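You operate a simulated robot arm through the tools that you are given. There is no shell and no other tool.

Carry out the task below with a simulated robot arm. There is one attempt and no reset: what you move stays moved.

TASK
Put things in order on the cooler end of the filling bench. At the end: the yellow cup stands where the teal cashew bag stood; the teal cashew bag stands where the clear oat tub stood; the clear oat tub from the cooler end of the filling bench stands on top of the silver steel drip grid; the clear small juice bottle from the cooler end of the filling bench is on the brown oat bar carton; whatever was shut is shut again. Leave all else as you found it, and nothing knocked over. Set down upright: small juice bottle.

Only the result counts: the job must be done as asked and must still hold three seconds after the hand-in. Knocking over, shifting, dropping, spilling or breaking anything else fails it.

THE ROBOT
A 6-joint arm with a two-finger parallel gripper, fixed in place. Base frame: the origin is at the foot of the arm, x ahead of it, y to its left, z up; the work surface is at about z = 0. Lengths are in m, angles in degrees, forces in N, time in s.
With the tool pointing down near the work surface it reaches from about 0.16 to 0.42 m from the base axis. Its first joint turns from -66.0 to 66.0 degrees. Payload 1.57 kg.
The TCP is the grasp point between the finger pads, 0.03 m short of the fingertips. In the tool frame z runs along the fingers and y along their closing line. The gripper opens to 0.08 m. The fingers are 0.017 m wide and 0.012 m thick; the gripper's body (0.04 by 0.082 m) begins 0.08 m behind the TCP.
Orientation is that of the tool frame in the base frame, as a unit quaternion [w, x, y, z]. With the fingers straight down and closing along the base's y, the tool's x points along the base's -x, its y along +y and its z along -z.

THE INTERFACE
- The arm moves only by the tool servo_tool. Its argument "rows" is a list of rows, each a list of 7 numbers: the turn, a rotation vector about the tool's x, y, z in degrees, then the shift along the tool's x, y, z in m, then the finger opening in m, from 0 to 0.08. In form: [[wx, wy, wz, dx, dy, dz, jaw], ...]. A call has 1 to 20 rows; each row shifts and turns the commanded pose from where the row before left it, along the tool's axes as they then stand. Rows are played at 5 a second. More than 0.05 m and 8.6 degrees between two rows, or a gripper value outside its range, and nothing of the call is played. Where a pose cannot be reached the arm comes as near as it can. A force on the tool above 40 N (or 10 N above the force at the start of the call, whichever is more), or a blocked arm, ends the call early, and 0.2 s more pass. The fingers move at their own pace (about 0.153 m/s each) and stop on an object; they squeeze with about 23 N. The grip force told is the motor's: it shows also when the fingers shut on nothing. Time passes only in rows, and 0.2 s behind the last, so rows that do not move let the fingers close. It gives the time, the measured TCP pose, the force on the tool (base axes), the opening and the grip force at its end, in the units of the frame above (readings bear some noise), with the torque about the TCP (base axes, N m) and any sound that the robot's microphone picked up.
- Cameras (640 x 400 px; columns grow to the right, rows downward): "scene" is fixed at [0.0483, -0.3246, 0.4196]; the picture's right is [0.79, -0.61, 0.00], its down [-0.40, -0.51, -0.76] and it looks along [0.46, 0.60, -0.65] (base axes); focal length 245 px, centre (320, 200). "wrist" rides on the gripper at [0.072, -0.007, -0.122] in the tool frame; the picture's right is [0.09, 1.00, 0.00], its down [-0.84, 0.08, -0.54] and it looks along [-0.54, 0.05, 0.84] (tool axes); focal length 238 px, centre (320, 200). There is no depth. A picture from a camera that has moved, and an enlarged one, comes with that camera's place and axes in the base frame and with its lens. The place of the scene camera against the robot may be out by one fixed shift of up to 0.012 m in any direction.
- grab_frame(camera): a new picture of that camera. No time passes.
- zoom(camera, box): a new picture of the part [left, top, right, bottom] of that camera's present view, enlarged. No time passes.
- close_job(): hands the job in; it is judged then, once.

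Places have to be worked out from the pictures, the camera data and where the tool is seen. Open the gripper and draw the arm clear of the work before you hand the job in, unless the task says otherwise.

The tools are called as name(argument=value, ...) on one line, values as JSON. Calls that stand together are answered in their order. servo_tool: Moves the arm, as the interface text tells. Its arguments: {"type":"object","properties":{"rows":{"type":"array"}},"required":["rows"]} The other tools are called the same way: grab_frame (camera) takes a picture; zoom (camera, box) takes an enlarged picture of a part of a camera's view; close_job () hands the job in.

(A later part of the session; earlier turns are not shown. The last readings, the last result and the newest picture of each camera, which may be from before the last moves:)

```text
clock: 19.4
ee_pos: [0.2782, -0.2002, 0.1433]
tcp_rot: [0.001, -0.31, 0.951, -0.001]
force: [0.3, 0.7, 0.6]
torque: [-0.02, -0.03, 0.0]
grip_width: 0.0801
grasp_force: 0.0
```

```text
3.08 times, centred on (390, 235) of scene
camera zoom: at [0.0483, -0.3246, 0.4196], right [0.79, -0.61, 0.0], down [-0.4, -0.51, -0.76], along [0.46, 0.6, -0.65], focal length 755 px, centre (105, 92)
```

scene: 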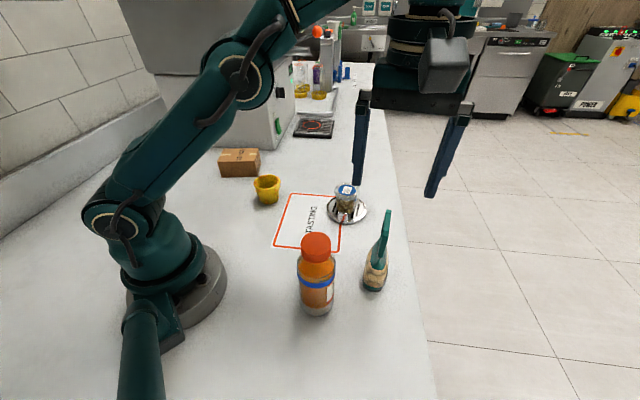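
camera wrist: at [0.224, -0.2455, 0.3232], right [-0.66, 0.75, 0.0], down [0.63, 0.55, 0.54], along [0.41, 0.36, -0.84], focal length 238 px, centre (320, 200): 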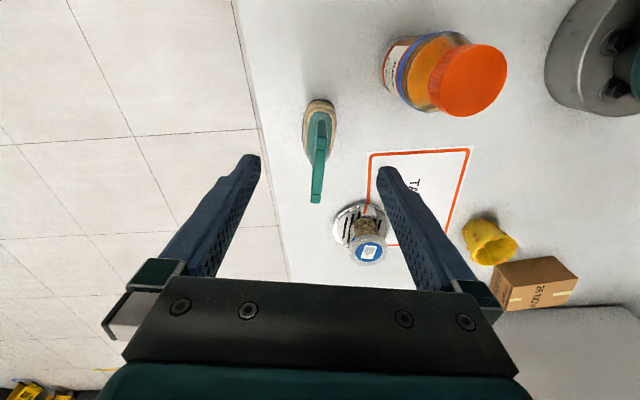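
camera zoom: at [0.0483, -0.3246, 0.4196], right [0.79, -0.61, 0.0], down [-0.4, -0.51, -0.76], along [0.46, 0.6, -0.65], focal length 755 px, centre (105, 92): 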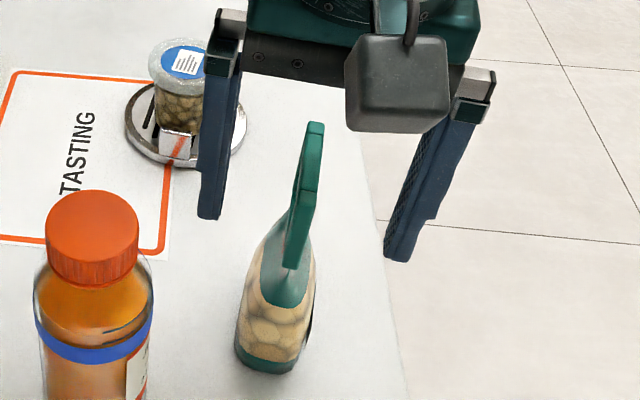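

The handle is centered between the fingers. Closing gradually.

servo_tool(rows=[[0, 0, 0, 0, 0, 0, 0.06], [0, 0, 0, 0, 0, 0, 0.04], [0, 0, 0, 0, 0, 0, 0.025], [0, 0, 0, 0, 0, 0, 0.016], [0, 0, 0, 0, 0, 0, 0.01], [0, 0, 0, 0, 0, 0, 0.005], [0, 0, 0, 0, 0, 0, 0.0], [0, 0, 0, 0, 0, 0, 0.0]])

zoom(camera="wrist", box=[240, 90, 400, 260])

zoom(camera="scene", box=[340, 170, 440, 300])

```text
clock: 21.2
ee_pos: [0.2791, -0.2002, 0.143]
tcp_rot: [0.001, -0.309, 0.951, 0.0]
force: [0.8, 0.4, 0.0]
torque: [0.0, -0.01, 0.02]
grip_width: 0.0086
grasp_force: 22.3
```

```text
2.35 times, centred on (320, 175) of wrist
camera zoom: at [0.2247, -0.2469, 0.2652], right [-0.66, 0.75, 0.0], down [0.63, 0.55, 0.54], along [0.41, 0.36, -0.84], focal length 561 px, centre (320, 259)
```

zoom: 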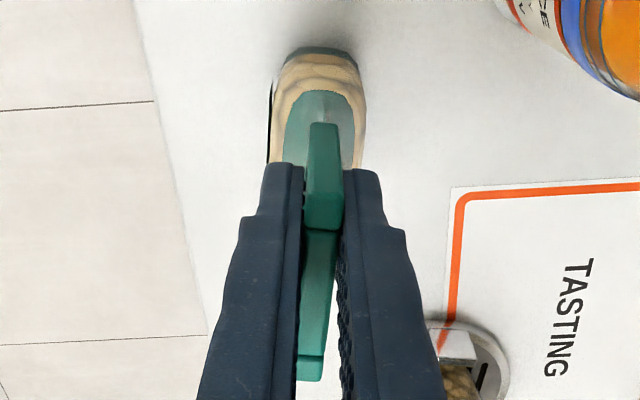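

```text
3.08 times, centred on (390, 235) of scene
camera zoom: at [0.0483, -0.3246, 0.4196], right [0.79, -0.61, 0.0], down [-0.4, -0.51, -0.76], along [0.46, 0.6, -0.65], focal length 755 px, centre (105, 92)
```

zoom: 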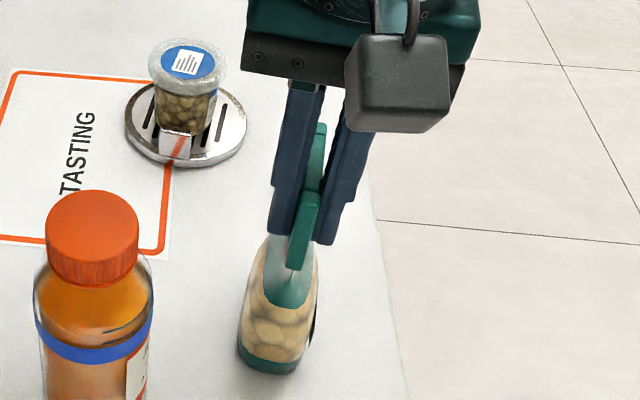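

Gripped at 8.6 mm with 22 N. I'll lift slightly first and check that the bag hangs level.

servo_tool(rows=[[0, 0, 0, 0, 0, -0.004, 0.0], [0, 0, 0, 0, 0, -0.008, 0.0], [0, 0, 0, 0, 0, -0.014, 0.0], [0, 0, 0, 0, 0, 0, 0.0]])

zoom(camera="wrist", box=[240, 90, 400, 260])

zoom(camera="scene", box=[340, 170, 440, 300])

```text
clock: 22.2
ee_pos: [0.2778, -0.2004, 0.1688]
tcp_rot: [0.0, -0.308, 0.951, -0.001]
force: [-0.4, 1.2, -0.3]
torque: [-0.01, -0.02, 0.01]
grip_width: 0.0085
grasp_force: 23.0
```

```text
2.35 times, centred on (320, 175) of wrist
camera zoom: at [0.2237, -0.2468, 0.2911], right [-0.66, 0.75, 0.0], down [0.63, 0.55, 0.54], along [0.41, 0.36, -0.84], focal length 561 px, centre (320, 259)
```

zoom: 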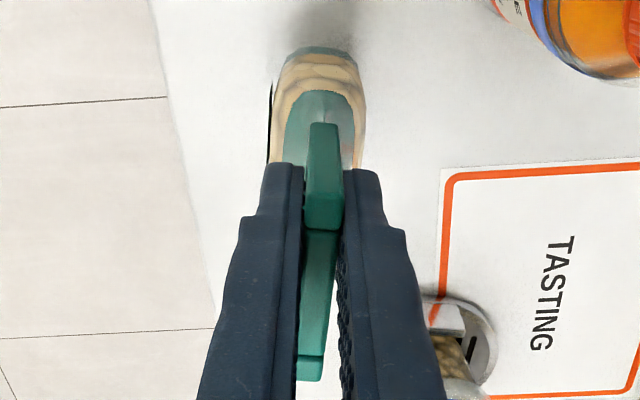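

```text
3.08 times, centred on (390, 235) of scene
camera zoom: at [0.0483, -0.3246, 0.4196], right [0.79, -0.61, 0.0], down [-0.4, -0.51, -0.76], along [0.46, 0.6, -0.65], focal length 755 px, centre (105, 92)
```

zoom: 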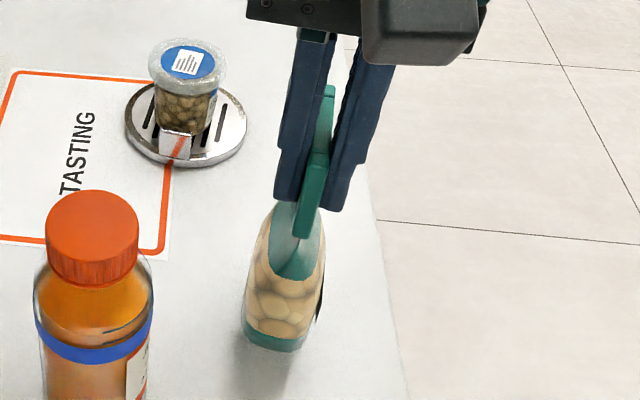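

The bag hangs steady. I'll lift to carry height, sweep across inside reach (base ~9 cm up), and stop short of the target spot.

servo_tool(rows=[[0, 0, 0, 0, 0, -0.025, 0.0], [0, 0, 0, 0, 0, -0.03, 0.0], [0, 0, 0, 0, 0, -0.01, 0.0], [0, 0, 0, -0.008, 0.015, 0, 0.0], [0, 0, 0, -0.0157, 0.0296, 0, 0.0], [0, 0, 0, -0.0157, 0.0296, 0, 0.0], [0, 0, 0, -0.0157, 0.0296, 0, 0.0], [0, 0, 0, -0.0157, 0.0296, 0, 0.0], [0, 0, 0, -0.0157, 0.0296, 0, 0.0], [0, 0, 0, -0.008, 0.015, 0, 0.0], [0, 0, 0, -0.0283, 0.0134, 0.004, 0.0], [0, 0, 0, -0.0283, 0.0134, 0.004, 0.0], [0, 0, 0, -0.0283, 0.0134, 0.004, 0.0], [0, 0, 0, -0.0283, 0.0134, 0.004, 0.0], [0, 0, 0, 0, 0, 0, 0.0]])

grab_frame(camera="wrist")

grab_frame(camera="scene")

```text
clock: 25.4
ee_pos: [0.3114, 0.1096, 0.2159]
tcp_rot: [0.001, -0.308, 0.951, -0.001]
force: [0.2, -0.6, -0.3]
torque: [0.01, 0.0, 0.0]
grip_width: 0.0086
grasp_force: 22.8
```

```text
taken
camera wrist: at [0.2564, 0.063, 0.3387], right [-0.66, 0.75, 0.0], down [0.63, 0.55, 0.54], along [0.41, 0.36, -0.84], focal length 238 px, centre (320, 200)
```

wrist: 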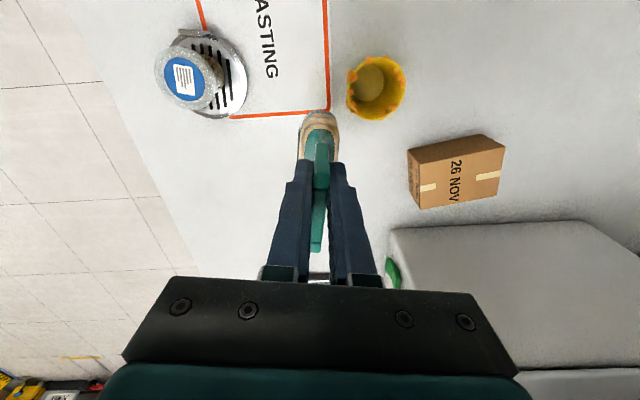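

```text
taken
```

scene: 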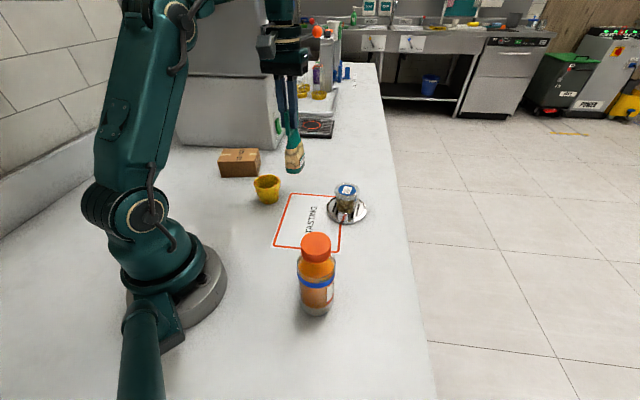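

The bag is carried cleanly. I'll bring it out and down to about 1 cm above the tub's former spot (0.373, 0.1495).

servo_tool(rows=[[0, 0, 0, -0.0149, -0.0013, 0.0154, 0.0], [0, 0, 0, -0.0149, -0.0013, 0.0154, 0.0], [0, 0, 0, -0.0149, -0.0013, 0.0154, 0.0], [0, 0, 0, -0.0149, -0.0013, 0.0154, 0.0], [0, 0, 0, 0, 0, 0, 0.0]])

grab_frame(camera="wrist")

zoom(camera="scene", box=[240, 90, 380, 220])

```text
clock: 26.6
ee_pos: [0.3625, 0.141, 0.1569]
tcp_rot: [0.002, -0.309, 0.951, 0.0]
force: [-0.2, -0.1, -1.6]
torque: [-0.01, 0.0, -0.05]
grip_width: 0.0085
grasp_force: 23.0
```

```text
taken
camera wrist: at [0.3084, 0.0939, 0.2798], right [-0.66, 0.75, 0.0], down [0.63, 0.55, 0.54], along [0.41, 0.36, -0.84], focal length 238 px, centre (320, 200)
```

wrist: 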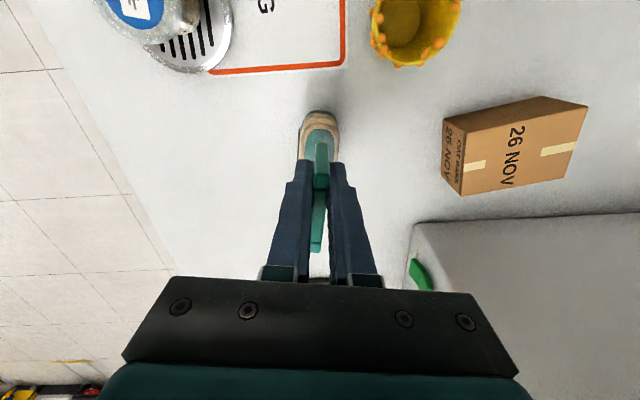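

```text
3.08 times, centred on (310, 155) of scene
camera zoom: at [0.0483, -0.3246, 0.4196], right [0.79, -0.61, 0.0], down [-0.4, -0.51, -0.76], along [0.46, 0.6, -0.65], focal length 755 px, centre (351, 338)
```

zoom: 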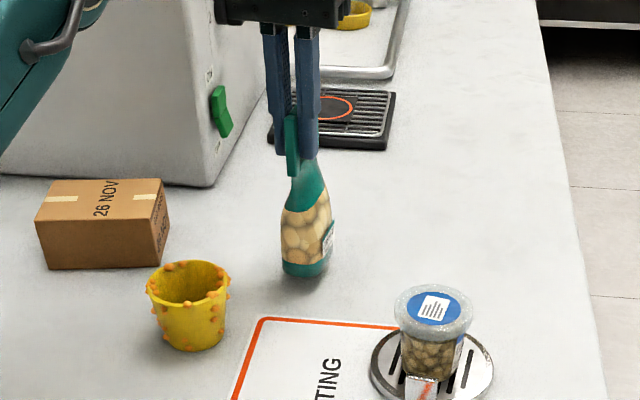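

TCP is at (0.3626, 0.1418, 0.158), base ~1.4 cm above the table. I'll lower to near contact and watch the force.

servo_tool(rows=[[0, 0, 0, 0, 0, 0.005, 0.0], [0, 0, 0, 0, 0, 0.005, 0.0], [0, 0, 0, 0, 0, 0.003, 0.0], [0, 0, 0, 0, 0, 0, 0.0]])

zoom(camera="wrist", box=[240, 90, 400, 260])

```text
clock: 27.6
ee_pos: [0.3627, 0.1404, 0.1447]
tcp_rot: [0.001, -0.309, 0.951, -0.001]
force: [-0.7, 0.1, -1.0]
torque: [-0.01, -0.01, -0.01]
grip_width: 0.0085
grasp_force: 22.7
```

```text
2.35 times, centred on (320, 175) of wrist
camera zoom: at [0.3088, 0.0939, 0.2669], right [-0.66, 0.75, 0.0], down [0.63, 0.55, 0.54], along [0.41, 0.36, -0.84], focal length 561 px, centre (320, 259)
```

zoom: 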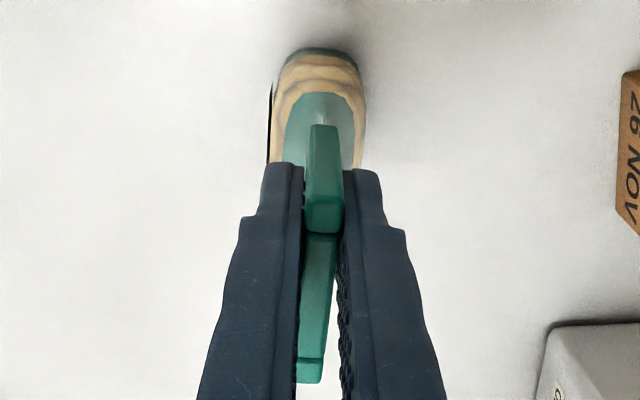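

About 1.7 mm remain. Stepping down 1.2 mm and checking the force.

servo_tool(rows=[[0, 0, 0, 0, 0, 0.0012, 0.0], [0, 0, 0, 0, 0, 0, 0.0]])

```text
clock: 28.2
ee_pos: [0.3638, 0.1402, 0.1441]
tcp_rot: [0.001, -0.309, 0.951, 0.0]
force: [1.2, -1.0, -0.3]
torque: [0.0, 0.02, 0.01]
grip_width: 0.0085
grasp_force: 22.9
```

servo_tool(rows=[[0, 0, 0, 0, 0, 0.0007, 0.0], [0, 0, 0, 0, 0, 0, 0.0]])

zoom(camera="scene", box=[270, 120, 350, 200])

zoom(camera="wrist", box=[240, 90, 400, 260])

```text
clock: 28.8
ee_pos: [0.3633, 0.1408, 0.1443]
tcp_rot: [0.001, -0.309, 0.951, 0.0]
force: [0.7, 0.7, -1.2]
torque: [-0.03, 0.02, -0.03]
grip_width: 0.0083
grasp_force: 22.8
```

```text
5.00 times, centred on (310, 160) of scene
camera zoom: at [0.0483, -0.3246, 0.4196], right [0.79, -0.61, 0.0], down [-0.4, -0.51, -0.76], along [0.46, 0.6, -0.65], focal length 1226 px, centre (370, 400)
```

zoom: 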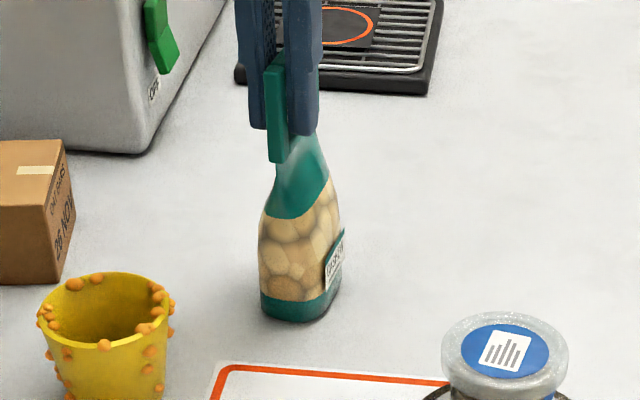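

```text
2.35 times, centred on (320, 175) of wrist
camera zoom: at [0.3085, 0.0938, 0.2651], right [-0.66, 0.75, 0.0], down [0.63, 0.55, 0.54], along [0.41, 0.36, -0.84], focal length 561 px, centre (320, 259)
```

zoom: 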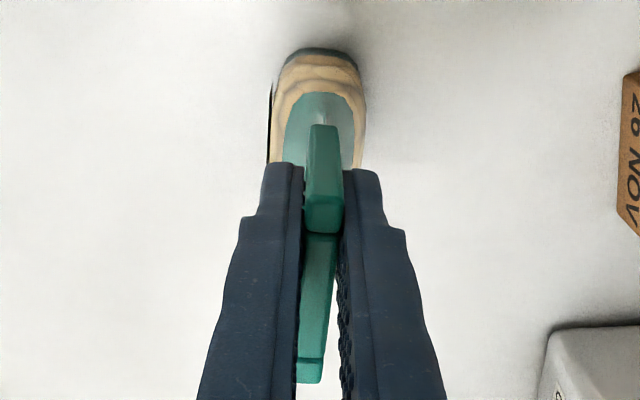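

The TCP is at the original grip height, so the base should be at the table. One more half-millimetre step to confirm contact.

servo_tool(rows=[[0, 0, 0, 0, 0, 0.0006, 0.0], [0, 0, 0, 0, 0, 0, 0.0]])

```text
clock: 29.4
ee_pos: [0.3626, 0.1391, 0.144]
tcp_rot: [0.0, -0.309, 0.951, 0.0]
force: [-2.3, 0.1, 5.2]
torque: [0.01, 0.19, -0.02]
grip_width: 0.0088
grasp_force: 23.0
```

Contact confirmed (5 N). Releasing gently.

servo_tool(rows=[[0, 0, 0, 0, 0, -0.0003, 0.0], [0, 0, 0, 0, 0, 0, 0.01], [0, 0, 0, 0, 0, 0, 0.016], [0, 0, 0, 0, 0, 0, 0.03], [0, 0, 0, 0, 0, 0, 0.05], [0, 0, 0, 0, 0, 0, 0.08], [0, 0, 0, 0, 0, 0, 0.08]])

zoom(camera="scene", box=[270, 120, 350, 200])

grab_frame(camera="wrist")

```text
clock: 31.0
ee_pos: [0.3646, 0.1393, 0.1419]
tcp_rot: [0.001, -0.309, 0.951, -0.001]
force: [-0.9, -0.6, 0.4]
torque: [0.0, -0.01, 0.02]
grip_width: 0.08
grasp_force: 0.1
```

```text
5.00 times, centred on (310, 160) of scene
camera zoom: at [0.0483, -0.3246, 0.4196], right [0.79, -0.61, 0.0], down [-0.4, -0.51, -0.76], along [0.46, 0.6, -0.65], focal length 1226 px, centre (370, 400)
```

zoom: 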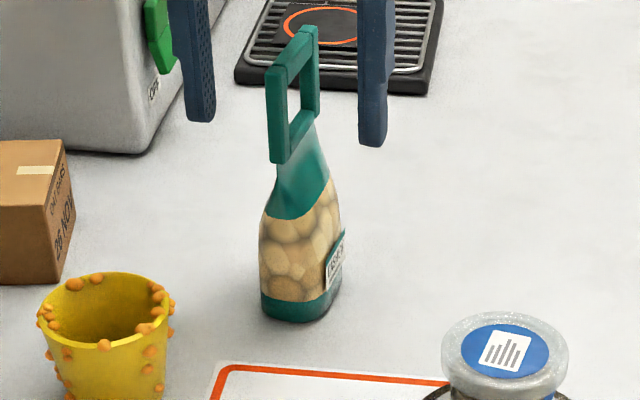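

```text
taken
camera wrist: at [0.3092, 0.0933, 0.2642], right [-0.66, 0.75, 0.0], down [0.63, 0.55, 0.54], along [0.41, 0.36, -0.84], focal length 238 px, centre (320, 200)
```

wrist: 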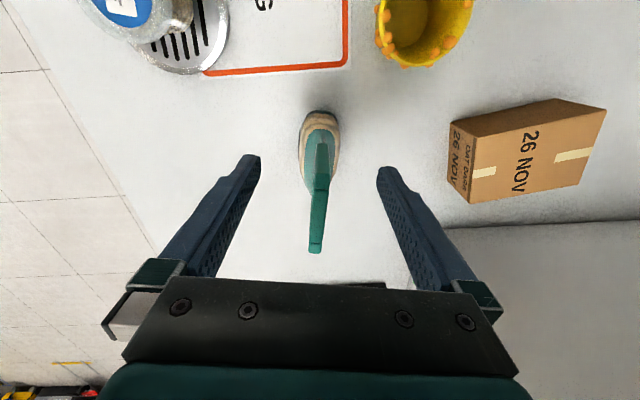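

The bag stands upright on the tub's former spot. I'll back the gripper out along the handle direction while rising, unwind the yaw, and go look at the cup.

servo_tool(rows=[[0, 0, 0, 0.0125, 0, -0.012, 0.08], [0, 0, 0, 0.0125, 0, -0.012, 0.08], [0, 0, 0, 0.0125, 0, -0.012, 0.08], [0, 0, 0, 0.0125, 0, -0.012, 0.08], [0, 0, 0, 0.02, 0, -0.02, 0.08], [0, 0, 0, 0.02, 0, -0.02, 0.08], [0, 0, 7.2, 0, 0, 0, 0.08], [0, 0, 7.2, 0, 0, 0, 0.08], [0, 0, 7.2, 0, 0, 0, 0.08], [0, 0, 7.2, 0, 0, 0, 0.08], [0, 0, 7.2, 0, 0, 0, 0.08], [0, 0, 0, 0.0233, 0.015, 0.01, 0.08], [0, 0, 0, 0.0233, 0.015, 0.01, 0.08], [0, 0, 0, 0.0233, 0.015, 0.01, 0.08]])

grab_frame(camera="wrist")

grab_frame(camera="scene")

```text
clock: 34.0
ee_pos: [0.2202, 0.1306, 0.1978]
tcp_rot: [0.002, 0.001, 1.0, 0.0]
force: [-0.4, -0.5, 0.4]
torque: [0.04, -0.01, -0.01]
grip_width: 0.08
grasp_force: 0.0
```

```text
taken
camera wrist: at [0.1479, 0.126, 0.3203], right [-0.09, 1.0, 0.0], down [0.84, 0.08, 0.54], along [0.54, 0.05, -0.84], focal length 238 px, centre (320, 200)
```

wrist: 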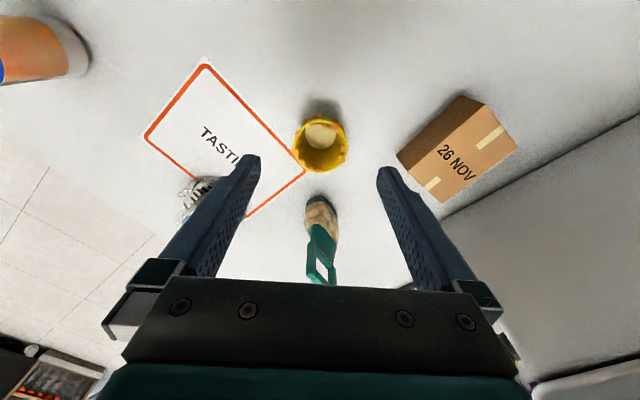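

```text
taken
```

scene: 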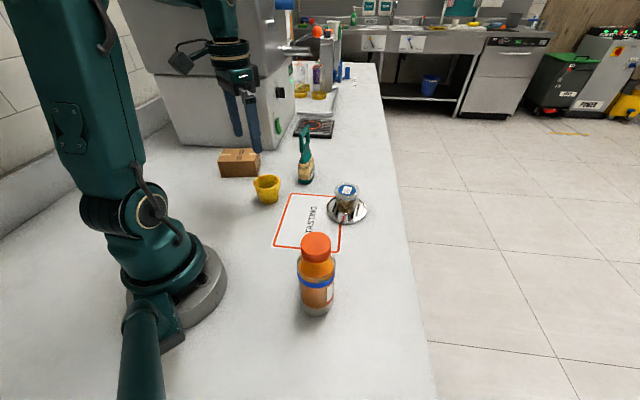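

The bag stands properly. I'll zoom in on the cup and the carton from this view.

zoom(camera="wrist", box=[280, 90, 360, 190])

zoom(camera="scene", box=[240, 160, 300, 215])

zoom(camera="wrist", box=[380, 80, 540, 220])

```text
4.00 times, centred on (320, 140) of wrist
camera zoom: at [0.1479, 0.126, 0.3203], right [-0.09, 1.0, 0.0], down [0.84, 0.08, 0.54], along [0.54, 0.05, -0.84], focal length 953 px, centre (320, 440)
```

zoom: 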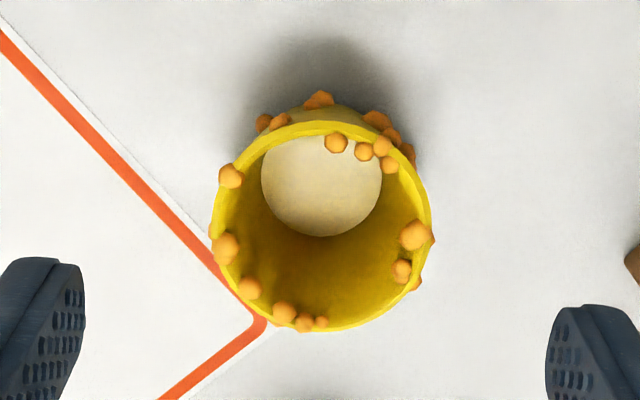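

```text
7.27 times, centred on (270, 188) of scene
camera zoom: at [0.0483, -0.3246, 0.4196], right [0.79, -0.61, 0.0], down [-0.4, -0.51, -0.76], along [0.46, 0.6, -0.65], focal length 1784 px, centre (684, 291)
```

zoom: 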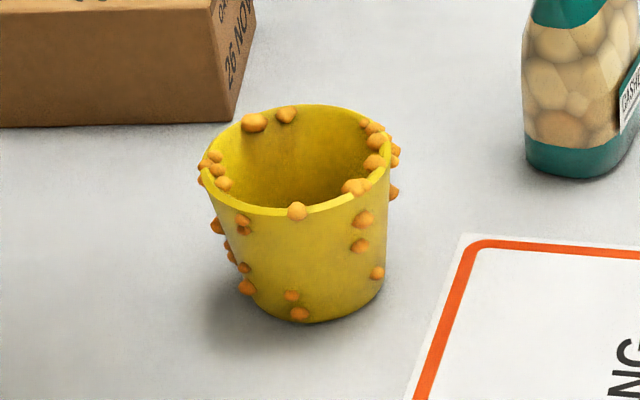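

```text
2.86 times, centred on (460, 150) of wrist
camera zoom: at [0.1479, 0.126, 0.3203], right [-0.09, 1.0, 0.0], down [0.84, 0.08, 0.54], along [0.54, 0.05, -0.84], focal length 681 px, centre (-80, 343)
```

zoom: 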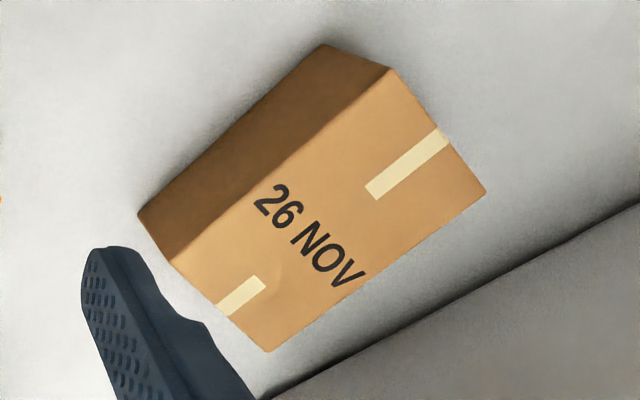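

Cup rim center is at (0.2446, 0.1352), rim z≈0.056, diameter ≈0.064, with bumps on the rim; a closing axis ~40° from x avoids most bumps. The carton top is at z≈0.05, center ≈(0.248, 0.308). I'll move over the cup and yaw the tool.

servo_tool(rows=[[0, 0, 0, -0.0247, 0.0022, 0, 0.08], [0, 0, 8.33, 0, 0, 0, 0.08], [0, 0, 8.33, 0, 0, 0, 0.08], [0, 0, 8.33, 0, 0, 0, 0.08], [0, 0, 8.33, 0, 0, 0, 0.08], [0, 0, 8.33, 0, 0, 0, 0.08], [0, 0, 8.35, 0, 0, 0, 0.08], [0, 0, 0, 0, 0, 0.03, 0.08], [0, 0, 0, 0, 0, 0, 0.08]])

grab_frame(camera="wrist")

zoom(camera="wrist", box=[240, 70, 400, 220])

```text
clock: 36.0
ee_pos: [0.2445, 0.1334, 0.169]
tcp_rot: [0.002, 0.423, 0.906, 0.001]
force: [1.1, -0.4, -0.2]
torque: [0.04, -0.01, 0.03]
grip_width: 0.0803
grasp_force: 0.0
```

```text
taken
camera wrist: at [0.1926, 0.1848, 0.2908], right [0.7, 0.71, 0.0], down [0.6, -0.59, 0.54], along [0.39, -0.38, -0.84], focal length 238 px, centre (320, 200)
```

wrist: 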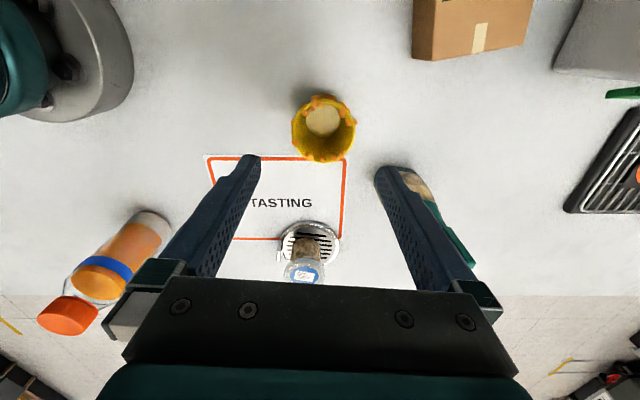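

```text
2.67 times, centred on (320, 145) of wrist
camera zoom: at [0.1926, 0.1848, 0.2908], right [0.7, 0.71, 0.0], down [0.6, -0.59, 0.54], along [0.39, -0.38, -0.84], focal length 636 px, centre (320, 347)
```

zoom: 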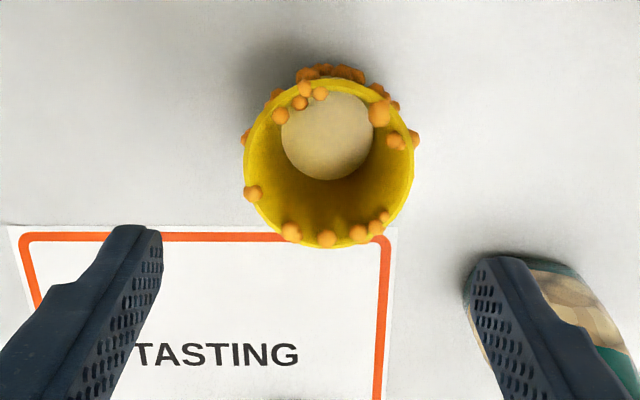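

The cup is ~2 mm off to the tool's +y side. I'll correct, descend to just above the rim and re-measure, since side clearance is only ~7 mm.

servo_tool(rows=[[0, 0, 0, 0.001, 0.002, 0.025, 0.08], [0, 0, 0, 0, 0, 0.025, 0.08], [0, 0, 0, 0, 0, 0.016, 0.08], [0, 0, 0, 0, 0, 0, 0.08]])

grab_frame(camera="wrist")

zoom(camera="wrist", box=[230, 100, 410, 230])

zoom(camera="scene", box=[230, 90, 340, 220])

```text
clock: 37.0
ee_pos: [0.2471, 0.1368, 0.1019]
tcp_rot: [0.001, 0.423, 0.906, 0.0]
force: [0.1, -0.3, -0.2]
torque: [-0.01, -0.01, 0.01]
grip_width: 0.08
grasp_force: 0.2
```

```text
taken
camera wrist: at [0.1955, 0.1883, 0.225], right [0.7, 0.71, 0.0], down [0.6, -0.59, 0.54], along [0.39, -0.38, -0.84], focal length 238 px, centre (320, 200)
```

wrist: 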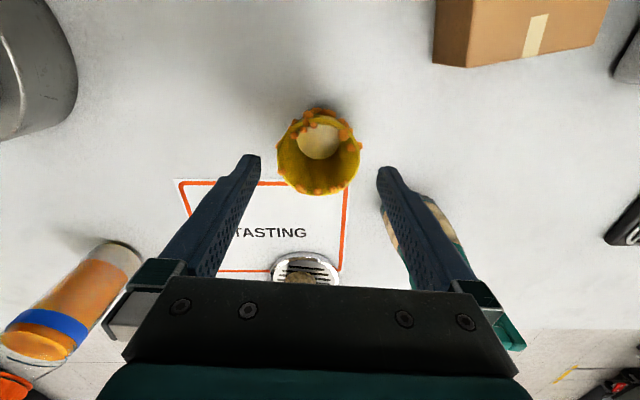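

```text
3.08 times, centred on (320, 165) of wrist
camera zoom: at [0.1955, 0.1883, 0.225], right [0.7, 0.71, 0.0], down [0.6, -0.59, 0.54], along [0.39, -0.38, -0.84], focal length 733 px, centre (320, 308)
```

zoom: 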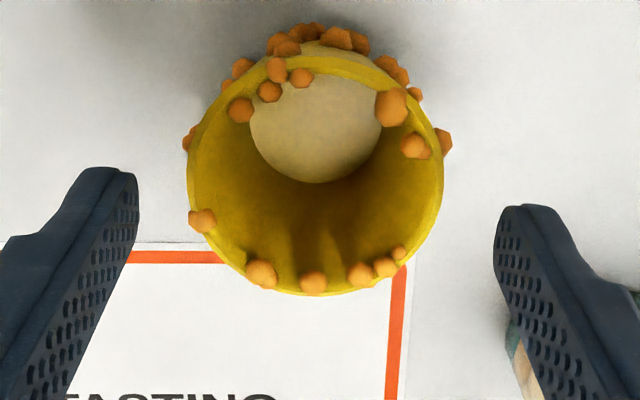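

```text
3.08 times, centred on (285, 155) of scene
camera zoom: at [0.0483, -0.3246, 0.4196], right [0.79, -0.61, 0.0], down [-0.4, -0.51, -0.76], along [0.46, 0.6, -0.65], focal length 755 px, centre (428, 338)
```

zoom: 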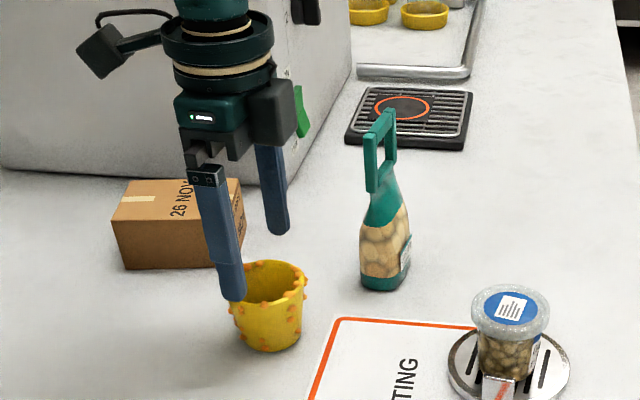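

The cup center is about 1.5 mm to the tool's −y side; clearances otherwise look good and the bumps stay outside the pads. I'll correct and descend around the rim to TCP z≈0.046.

servo_tool(rows=[[0, 0, 0, 0, -0.0015, 0.005, 0.08], [0, 0, 0, 0, 0, 0.02, 0.08], [0, 0, 0, 0, 0, 0.02, 0.08], [0, 0, 0, 0, 0, 0.012, 0.08], [0, 0, 0, 0, 0, 0, 0.08]])

zoom(camera="wrist", box=[230, 100, 410, 260])

zoom(camera="scene", box=[230, 120, 310, 220])

```text
clock: 38.2
ee_pos: [0.2454, 0.1357, 0.0464]
tcp_rot: [0.001, 0.423, 0.906, 0.002]
force: [-0.2, -0.3, -0.6]
torque: [0.05, 0.01, -0.03]
grip_width: 0.0799
grasp_force: 0.1
```

```text
2.50 times, centred on (320, 180) of wrist
camera zoom: at [0.1941, 0.1872, 0.1688], right [0.7, 0.71, 0.0], down [0.6, -0.59, 0.54], along [0.39, -0.38, -0.84], focal length 596 px, centre (320, 250)
```

zoom: 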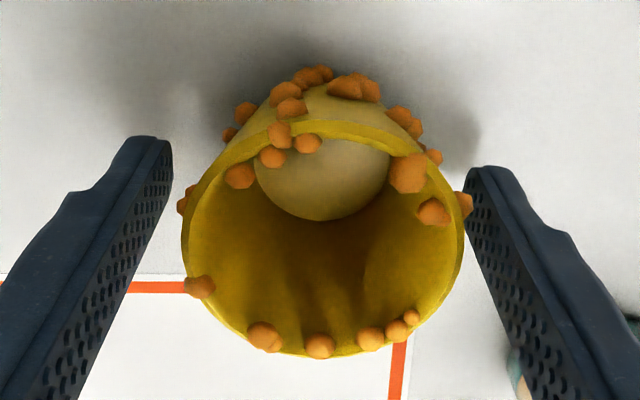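

```text
4.00 times, centred on (270, 170) of scene
camera zoom: at [0.0483, -0.3246, 0.4196], right [0.79, -0.61, 0.0], down [-0.4, -0.51, -0.76], along [0.46, 0.6, -0.65], focal length 981 px, centre (520, 320)
```

zoom: 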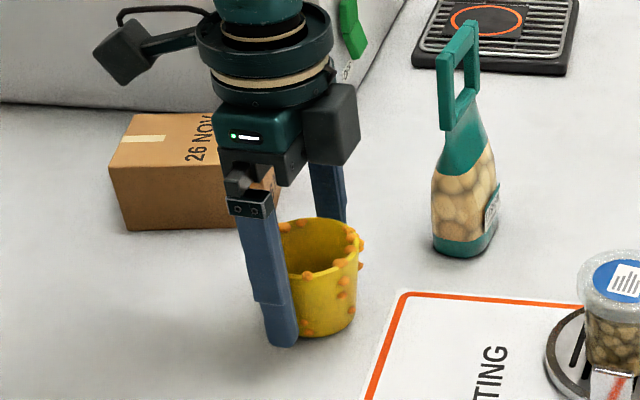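

Centered. Closing gently on the rim.

servo_tool(rows=[[0, 0, 0, 0, 0, 0, 0.074], [0, 0, 0, 0, 0, 0, 0.069], [0, 0, 0, 0, 0, 0, 0.065], [0, 0, 0, 0, 0, 0, 0.06], [0, 0, 0, 0, 0, 0, 0.05], [0, 0, 0, 0, 0, 0, 0.04]])

zoom(camera="wrist", box=[230, 100, 410, 260])

```text
clock: 39.6
ee_pos: [0.2461, 0.1352, 0.0467]
tcp_rot: [0.001, 0.423, 0.906, 0.001]
force: [-0.5, -0.5, -0.3]
torque: [0.01, -0.02, -0.01]
grip_width: 0.0628
grasp_force: 22.9
```

```text
2.50 times, centred on (320, 180) of wrist
camera zoom: at [0.1941, 0.1872, 0.169], right [0.7, 0.71, 0.0], down [0.6, -0.59, 0.54], along [0.39, -0.38, -0.84], focal length 596 px, centre (320, 250)
```

zoom: 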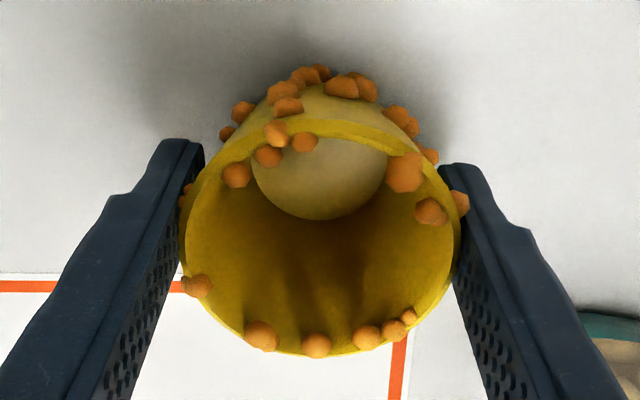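

Holding at 0.0628 m with 23 N. Lifting a little first to check the cup stays level.

servo_tool(rows=[[0, 0, 0, 0, 0, -0.004, 0.04], [0, 0, 0, 0, 0, -0.008, 0.04], [0, 0, 0, 0, 0, -0.012, 0.04], [0, 0, 0, 0, 0, 0, 0.04]])

zoom(camera="wrist", box=[230, 100, 410, 260])

zoom(camera="scene", box=[230, 120, 310, 220])

```text
clock: 40.6
ee_pos: [0.2452, 0.1366, 0.0706]
tcp_rot: [0.0, 0.423, 0.906, -0.001]
force: [0.8, 0.2, -1.3]
torque: [0.0, 0.01, -0.01]
grip_width: 0.0628
grasp_force: 23.3
```

```text
2.50 times, centred on (320, 180) of wrist
camera zoom: at [0.1934, 0.1876, 0.193], right [0.7, 0.71, 0.0], down [0.6, -0.59, 0.54], along [0.39, -0.38, -0.84], focal length 596 px, centre (320, 250)
```

zoom: 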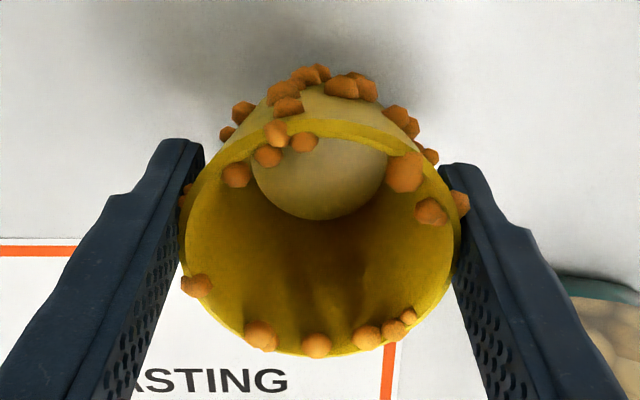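

```text
4.00 times, centred on (270, 170) of scene
camera zoom: at [0.0483, -0.3246, 0.4196], right [0.79, -0.61, 0.0], down [-0.4, -0.51, -0.76], along [0.46, 0.6, -0.65], focal length 981 px, centre (520, 320)
```

zoom: 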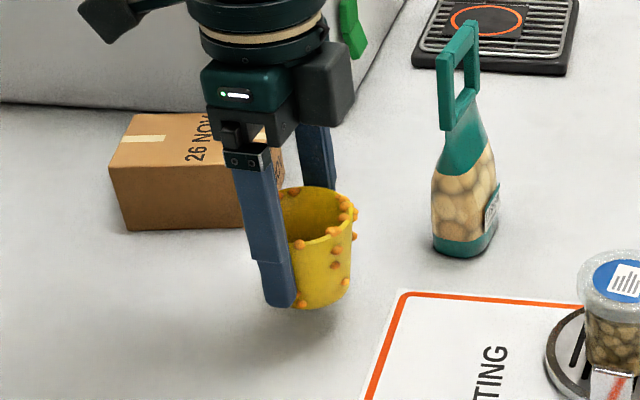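

Cup is level and firm. I'll raise it, carry it across inside of the grid, turn the tool so the camera stays away from the bottle, and stop above the bag's old spot (0.289, -0.190).

servo_tool(rows=[[0, 0, 0, 0, 0, -0.02, 0.04], [0, 0, 0, 0, 0, -0.025, 0.04], [0, 0, 0, 0, 0, -0.015, 0.04], [0, 0, 0, -0.0236, -0.0145, 0, 0.04], [0, 0, 0, -0.0236, -0.0145, 0, 0.04], [0, 0, 0, -0.0236, -0.0145, 0, 0.04], [0, 0, 0, -0.0236, -0.0145, 0, 0.04], [0, 0, 0, -0.0236, -0.0145, 0, 0.04], [0, 0, 7, 0, 0, 0, 0.04], [0, 0, 7, 0, 0, 0, 0.04], [0, 0, 7, 0, 0, 0, 0.04], [0, 0, 7, 0, 0, 0, 0.04], [0, 0, 7, 0, 0, 0, 0.04], [0, 0, 0, -0.0319, 0.0012, 0, 0.04], [0, 0, 0, -0.0319, 0.0012, 0, 0.04], [0, 0, 0, -0.0319, 0.0012, 0, 0.04], [0, 0, 0, -0.0319, 0.0012, 0, 0.04], [0, 0, 0, -0.0319, 0.0012, 0, 0.04], [0, 0, 0, -0.0319, 0.0012, 0, 0.04], [0, 0, 0, 0, 0, 0, 0.04]])

grab_frame(camera="wrist")

grab_frame(camera="scene")

```text
clock: 44.8
ee_pos: [0.2892, -0.1928, 0.1327]
tcp_rot: [0.001, 0.675, 0.738, 0.001]
force: [-0.3, 0.0, -1.3]
torque: [-0.02, 0.03, 0.0]
grip_width: 0.0627
grasp_force: 23.5
```

```text
taken
camera wrist: at [0.2757, -0.1206, 0.2532], right [0.98, 0.18, 0.0], down [0.15, -0.83, 0.54], along [0.1, -0.53, -0.84], focal length 238 px, centre (320, 200)
```

wrist: 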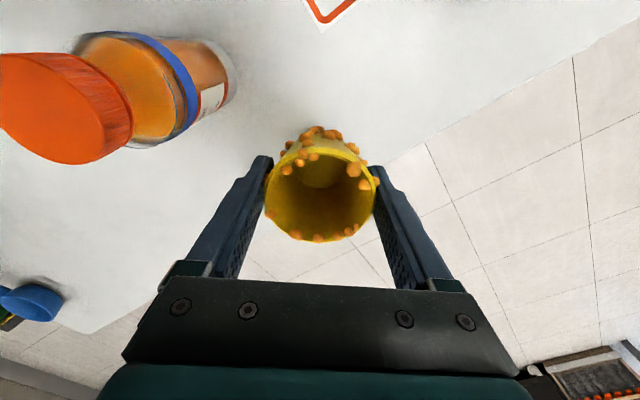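

```text
taken
```

scene: 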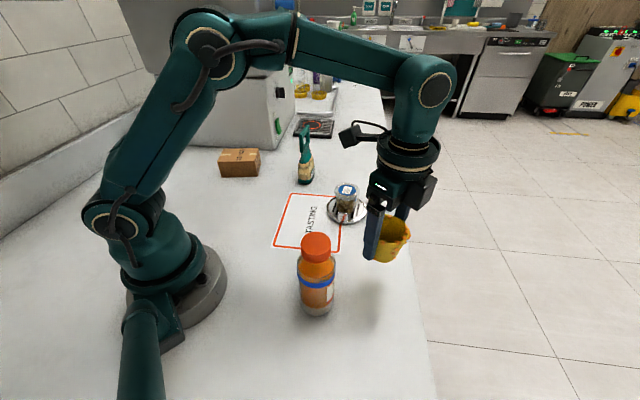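

The cup is at (0.289, -0.192), 8.4 cm above its grip height. I'll lower to about 3 mm above the table.

servo_tool(rows=[[0, 0, 0, 0.0015, 0, 0.015, 0.04], [0, 0, 0, 0, 0, 0.02, 0.04], [0, 0, 0, 0, 0, 0.02, 0.04], [0, 0, 0, 0, 0, 0.015, 0.04], [0, 0, 0, 0, 0, 0.01, 0.04], [0, 0, 0, 0, 0, 0, 0.04]])

zoom(camera="scene", box=[330, 190, 430, 310])

zoom(camera="wrist", box=[220, 80, 420, 260])

```text
clock: 46.2
ee_pos: [0.288, -0.1906, 0.0495]
tcp_rot: [0.001, 0.676, 0.737, 0.0]
force: [0.8, -0.3, -1.6]
torque: [0.02, 0.0, 0.0]
grip_width: 0.0625
grasp_force: 22.7
```

```text
3.33 times, centred on (380, 250) of scene
camera zoom: at [0.0483, -0.3246, 0.4196], right [0.79, -0.61, 0.0], down [-0.4, -0.51, -0.76], along [0.46, 0.6, -0.65], focal length 818 px, centre (120, 33)
```

zoom: 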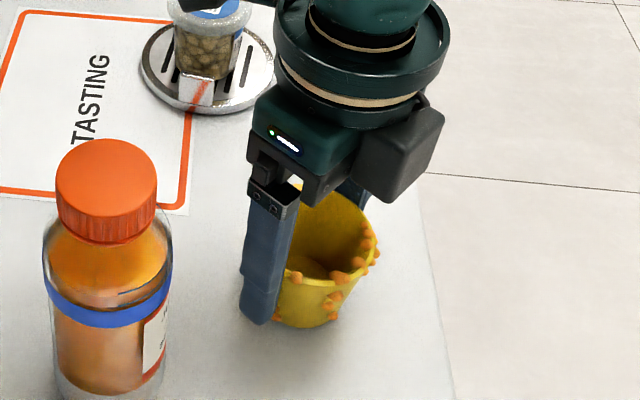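

```text
2.22 times, centred on (320, 170) of wrist
camera zoom: at [0.2753, -0.1174, 0.1719], right [0.98, 0.18, 0.0], down [0.15, -0.83, 0.54], along [0.1, -0.53, -0.84], focal length 530 px, centre (320, 267)
```

zoom: 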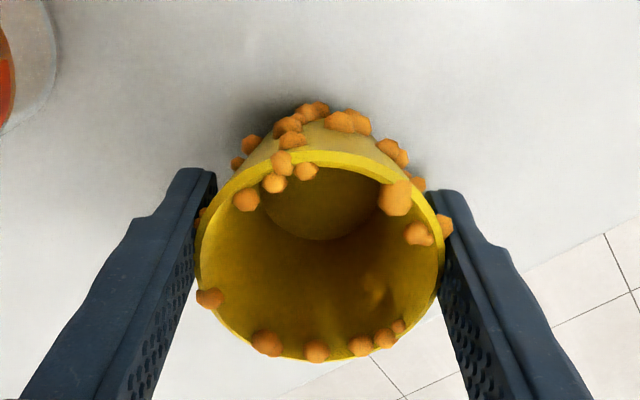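

About 2.9 mm to go. Lowering 2 mm then small steps.

servo_tool(rows=[[0, 0, 0, 0, 0, 0.001, 0.04], [0, 0, 0, 0, 0, 0.001, 0.04], [0, 0, 0, 0, 0, 0, 0.04]])

```text
clock: 47.0
ee_pos: [0.2892, -0.19, 0.048]
tcp_rot: [0.001, 0.676, 0.737, 0.001]
force: [-0.6, -0.7, 0.3]
torque: [0.02, -0.04, -0.01]
grip_width: 0.0628
grasp_force: 22.6
```

servo_tool(rows=[[0, 0, 0, 0, 0, 0.0008, 0.04], [0, 0, 0, 0, 0, 0, 0.04]])

zoom(camera="wrist", box=[220, 80, 420, 260])

```text
clock: 47.6
ee_pos: [0.2896, -0.1903, 0.0481]
tcp_rot: [0.0, 0.676, 0.737, 0.001]
force: [-0.6, -0.3, -0.5]
torque: [-0.01, -0.02, 0.0]
grip_width: 0.0627
grasp_force: 23.1
```

```text
2.22 times, centred on (320, 170) of wrist
camera zoom: at [0.2757, -0.1182, 0.1694], right [0.98, 0.18, 0.0], down [0.15, -0.83, 0.54], along [0.1, -0.53, -0.84], focal length 530 px, centre (320, 267)
```

zoom: 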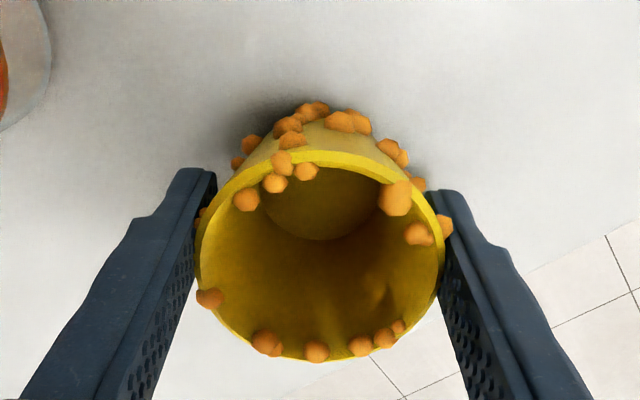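

TCP z is 0.0474, within half a millimetre of the original grip height. One more small step to confirm contact.

servo_tool(rows=[[0, 0, 0, 0, 0, 0.0008, 0.04], [0, 0, 0, 0, 0, 0, 0.04]])

```text
clock: 48.2
ee_pos: [0.2878, -0.1896, 0.0474]
tcp_rot: [0.0, 0.676, 0.737, 0.0]
force: [0.1, 0.3, 0.8]
torque: [0.03, -0.02, 0.03]
grip_width: 0.0629
grasp_force: 22.6
```

servo_tool(rows=[[0, 0, 0, 0, 0, 0.0005, 0.04], [0, 0, 0, 0, 0, 0, 0.04]])

```text
clock: 48.8
ee_pos: [0.2905, -0.1903, 0.0471]
tcp_rot: [0.001, 0.676, 0.737, 0.001]
force: [0.0, 3.3, 11.6]
torque: [0.12, 0.06, -0.02]
grip_width: 0.0625
grasp_force: 22.9
```

Firm contact (11.6 N). I'll ease up 0.4 mm and open the fingers.

servo_tool(rows=[[0, 0, 0, 0, 0, -0.0004, 0.04], [0, 0, 0, 0, 0, 0, 0.062], [0, 0, 0, 0, 0, 0, 0.066], [0, 0, 0, 0, 0, 0, 0.072], [0, 0, 0, 0, 0, 0, 0.08], [0, 0, 0, 0, 0, 0, 0.08]])

zoom(camera="wrist", box=[220, 80, 420, 260])

zoom(camera="scene", box=[330, 190, 430, 310])

```text
clock: 50.2
ee_pos: [0.2883, -0.1902, 0.0462]
tcp_rot: [0.002, 0.675, 0.737, 0.001]
force: [-0.2, -1.3, -0.1]
torque: [-0.01, -0.02, 0.02]
grip_width: 0.0797
grasp_force: 0.0
```

```text
2.22 times, centred on (320, 170) of wrist
camera zoom: at [0.2757, -0.118, 0.1688], right [0.98, 0.18, 0.0], down [0.15, -0.83, 0.54], along [0.1, -0.53, -0.84], focal length 530 px, centre (320, 267)
```

zoom: 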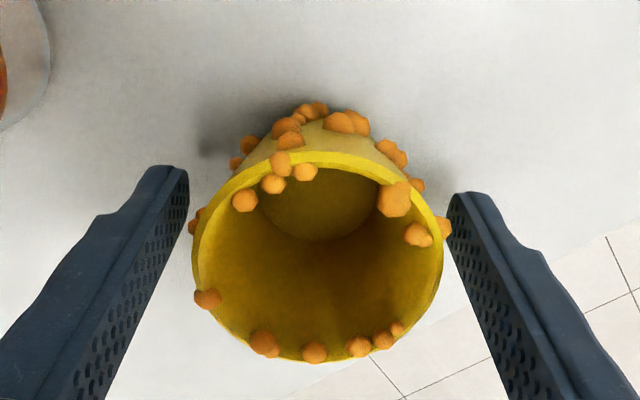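

```text
3.33 times, centred on (380, 250) of scene
camera zoom: at [0.0483, -0.3246, 0.4196], right [0.79, -0.61, 0.0], down [-0.4, -0.51, -0.76], along [0.46, 0.6, -0.65], focal length 818 px, centre (120, 33)
```

zoom: 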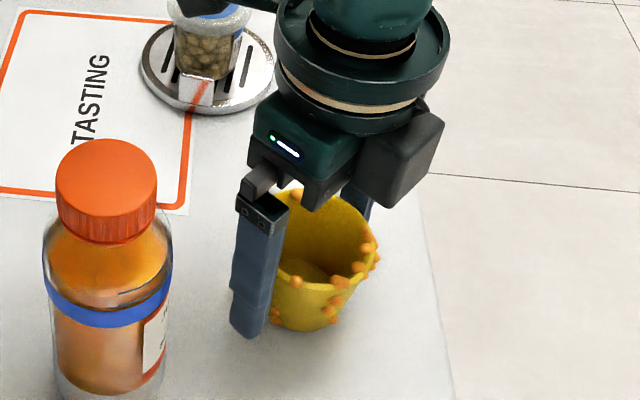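

The cup stands on the bag's old spot. I'll rise straight up, unwind the yaw to zero, and move toward the bottle for a look.

servo_tool(rows=[[0, 0, 0, 0, 0, -0.02, 0.08], [0, 0, 0, 0, 0, -0.04, 0.08], [0, 0, 0, 0, 0, -0.045, 0.08], [0, 0, 0, 0, 0, -0.045, 0.08], [0, 0, 0, 0, 0, -0.02, 0.08], [0, 0, -8.5, 0, 0, 0, 0.08], [0, 0, -8.5, 0, 0, 0, 0.08], [0, 0, -8.5, 0, 0, 0, 0.08], [0, 0, -8.5, 0, 0, 0, 0.08], [0, 0, -8.5, 0, 0, 0, 0.08], [0, 0, -8.5, 0, 0, 0, 0.08], [0, 0, -8.5, 0, 0, 0, 0.08], [0, 0, -8.5, 0, 0, 0, 0.08], [0, 0, -8.5, 0, 0, 0, 0.08], [0, 0, -8.5, 0, 0, 0, 0.08], [0, 0, 0, 0.035, 0.015, 0, 0.08], [0, 0, 0, 0.035, 0.012, 0, 0.08], [0, 0, 0, 0, 0, 0, 0.08]])

grab_frame(camera="wrist")

grab_frame(camera="scene")

```text
clock: 54.0
ee_pos: [0.22, -0.1644, 0.2179]
tcp_rot: [0.002, 0.0, 1.0, -0.001]
force: [0.4, -0.2, 0.6]
torque: [-0.01, 0.01, -0.01]
grip_width: 0.0801
grasp_force: 0.1
```

```text
taken
camera wrist: at [0.1472, -0.1707, 0.3403], right [-0.09, 1.0, 0.0], down [0.83, 0.08, 0.54], along [0.54, 0.05, -0.84], focal length 238 px, centre (320, 200)
```

wrist: 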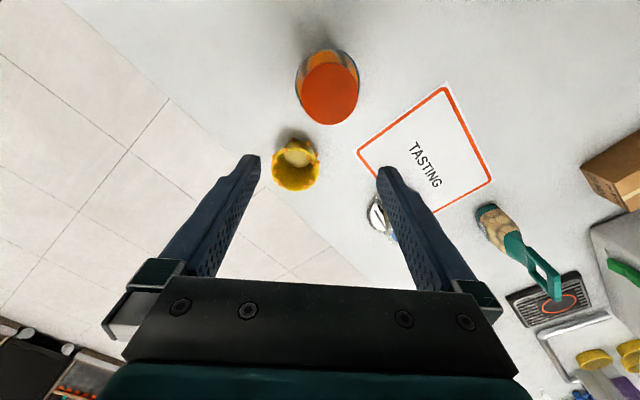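

```text
taken
```

scene: 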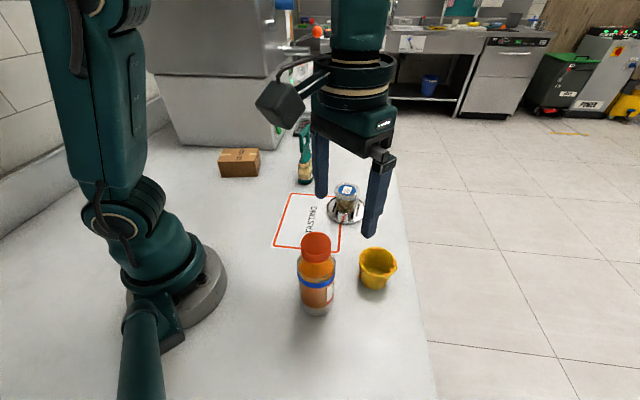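

Everything stands as intended so far. Now zooming on the bottle for its position and height.

zoom(camera="wrist", box=[270, 30, 390, 140])

zoom(camera="scene", box=[280, 220, 360, 330])

```text
3.64 times, centred on (330, 85) of wrist
camera zoom: at [0.1472, -0.1707, 0.3403], right [-0.09, 1.0, 0.0], down [0.83, 0.08, 0.54], along [0.54, 0.05, -0.84], focal length 867 px, centre (284, 618)
```

zoom: 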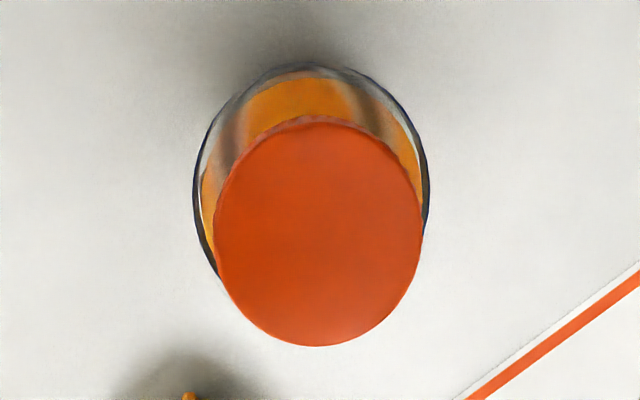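

```text
3.64 times, centred on (320, 275) of scene
camera zoom: at [0.0483, -0.3246, 0.4196], right [0.79, -0.61, 0.0], down [-0.4, -0.51, -0.76], along [0.46, 0.6, -0.65], focal length 892 px, centre (320, -73)
```

zoom: 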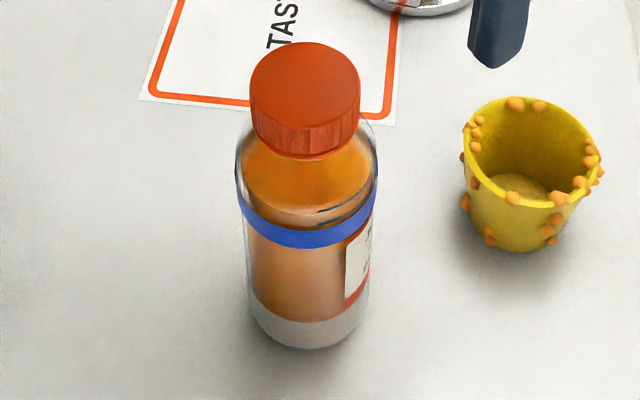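

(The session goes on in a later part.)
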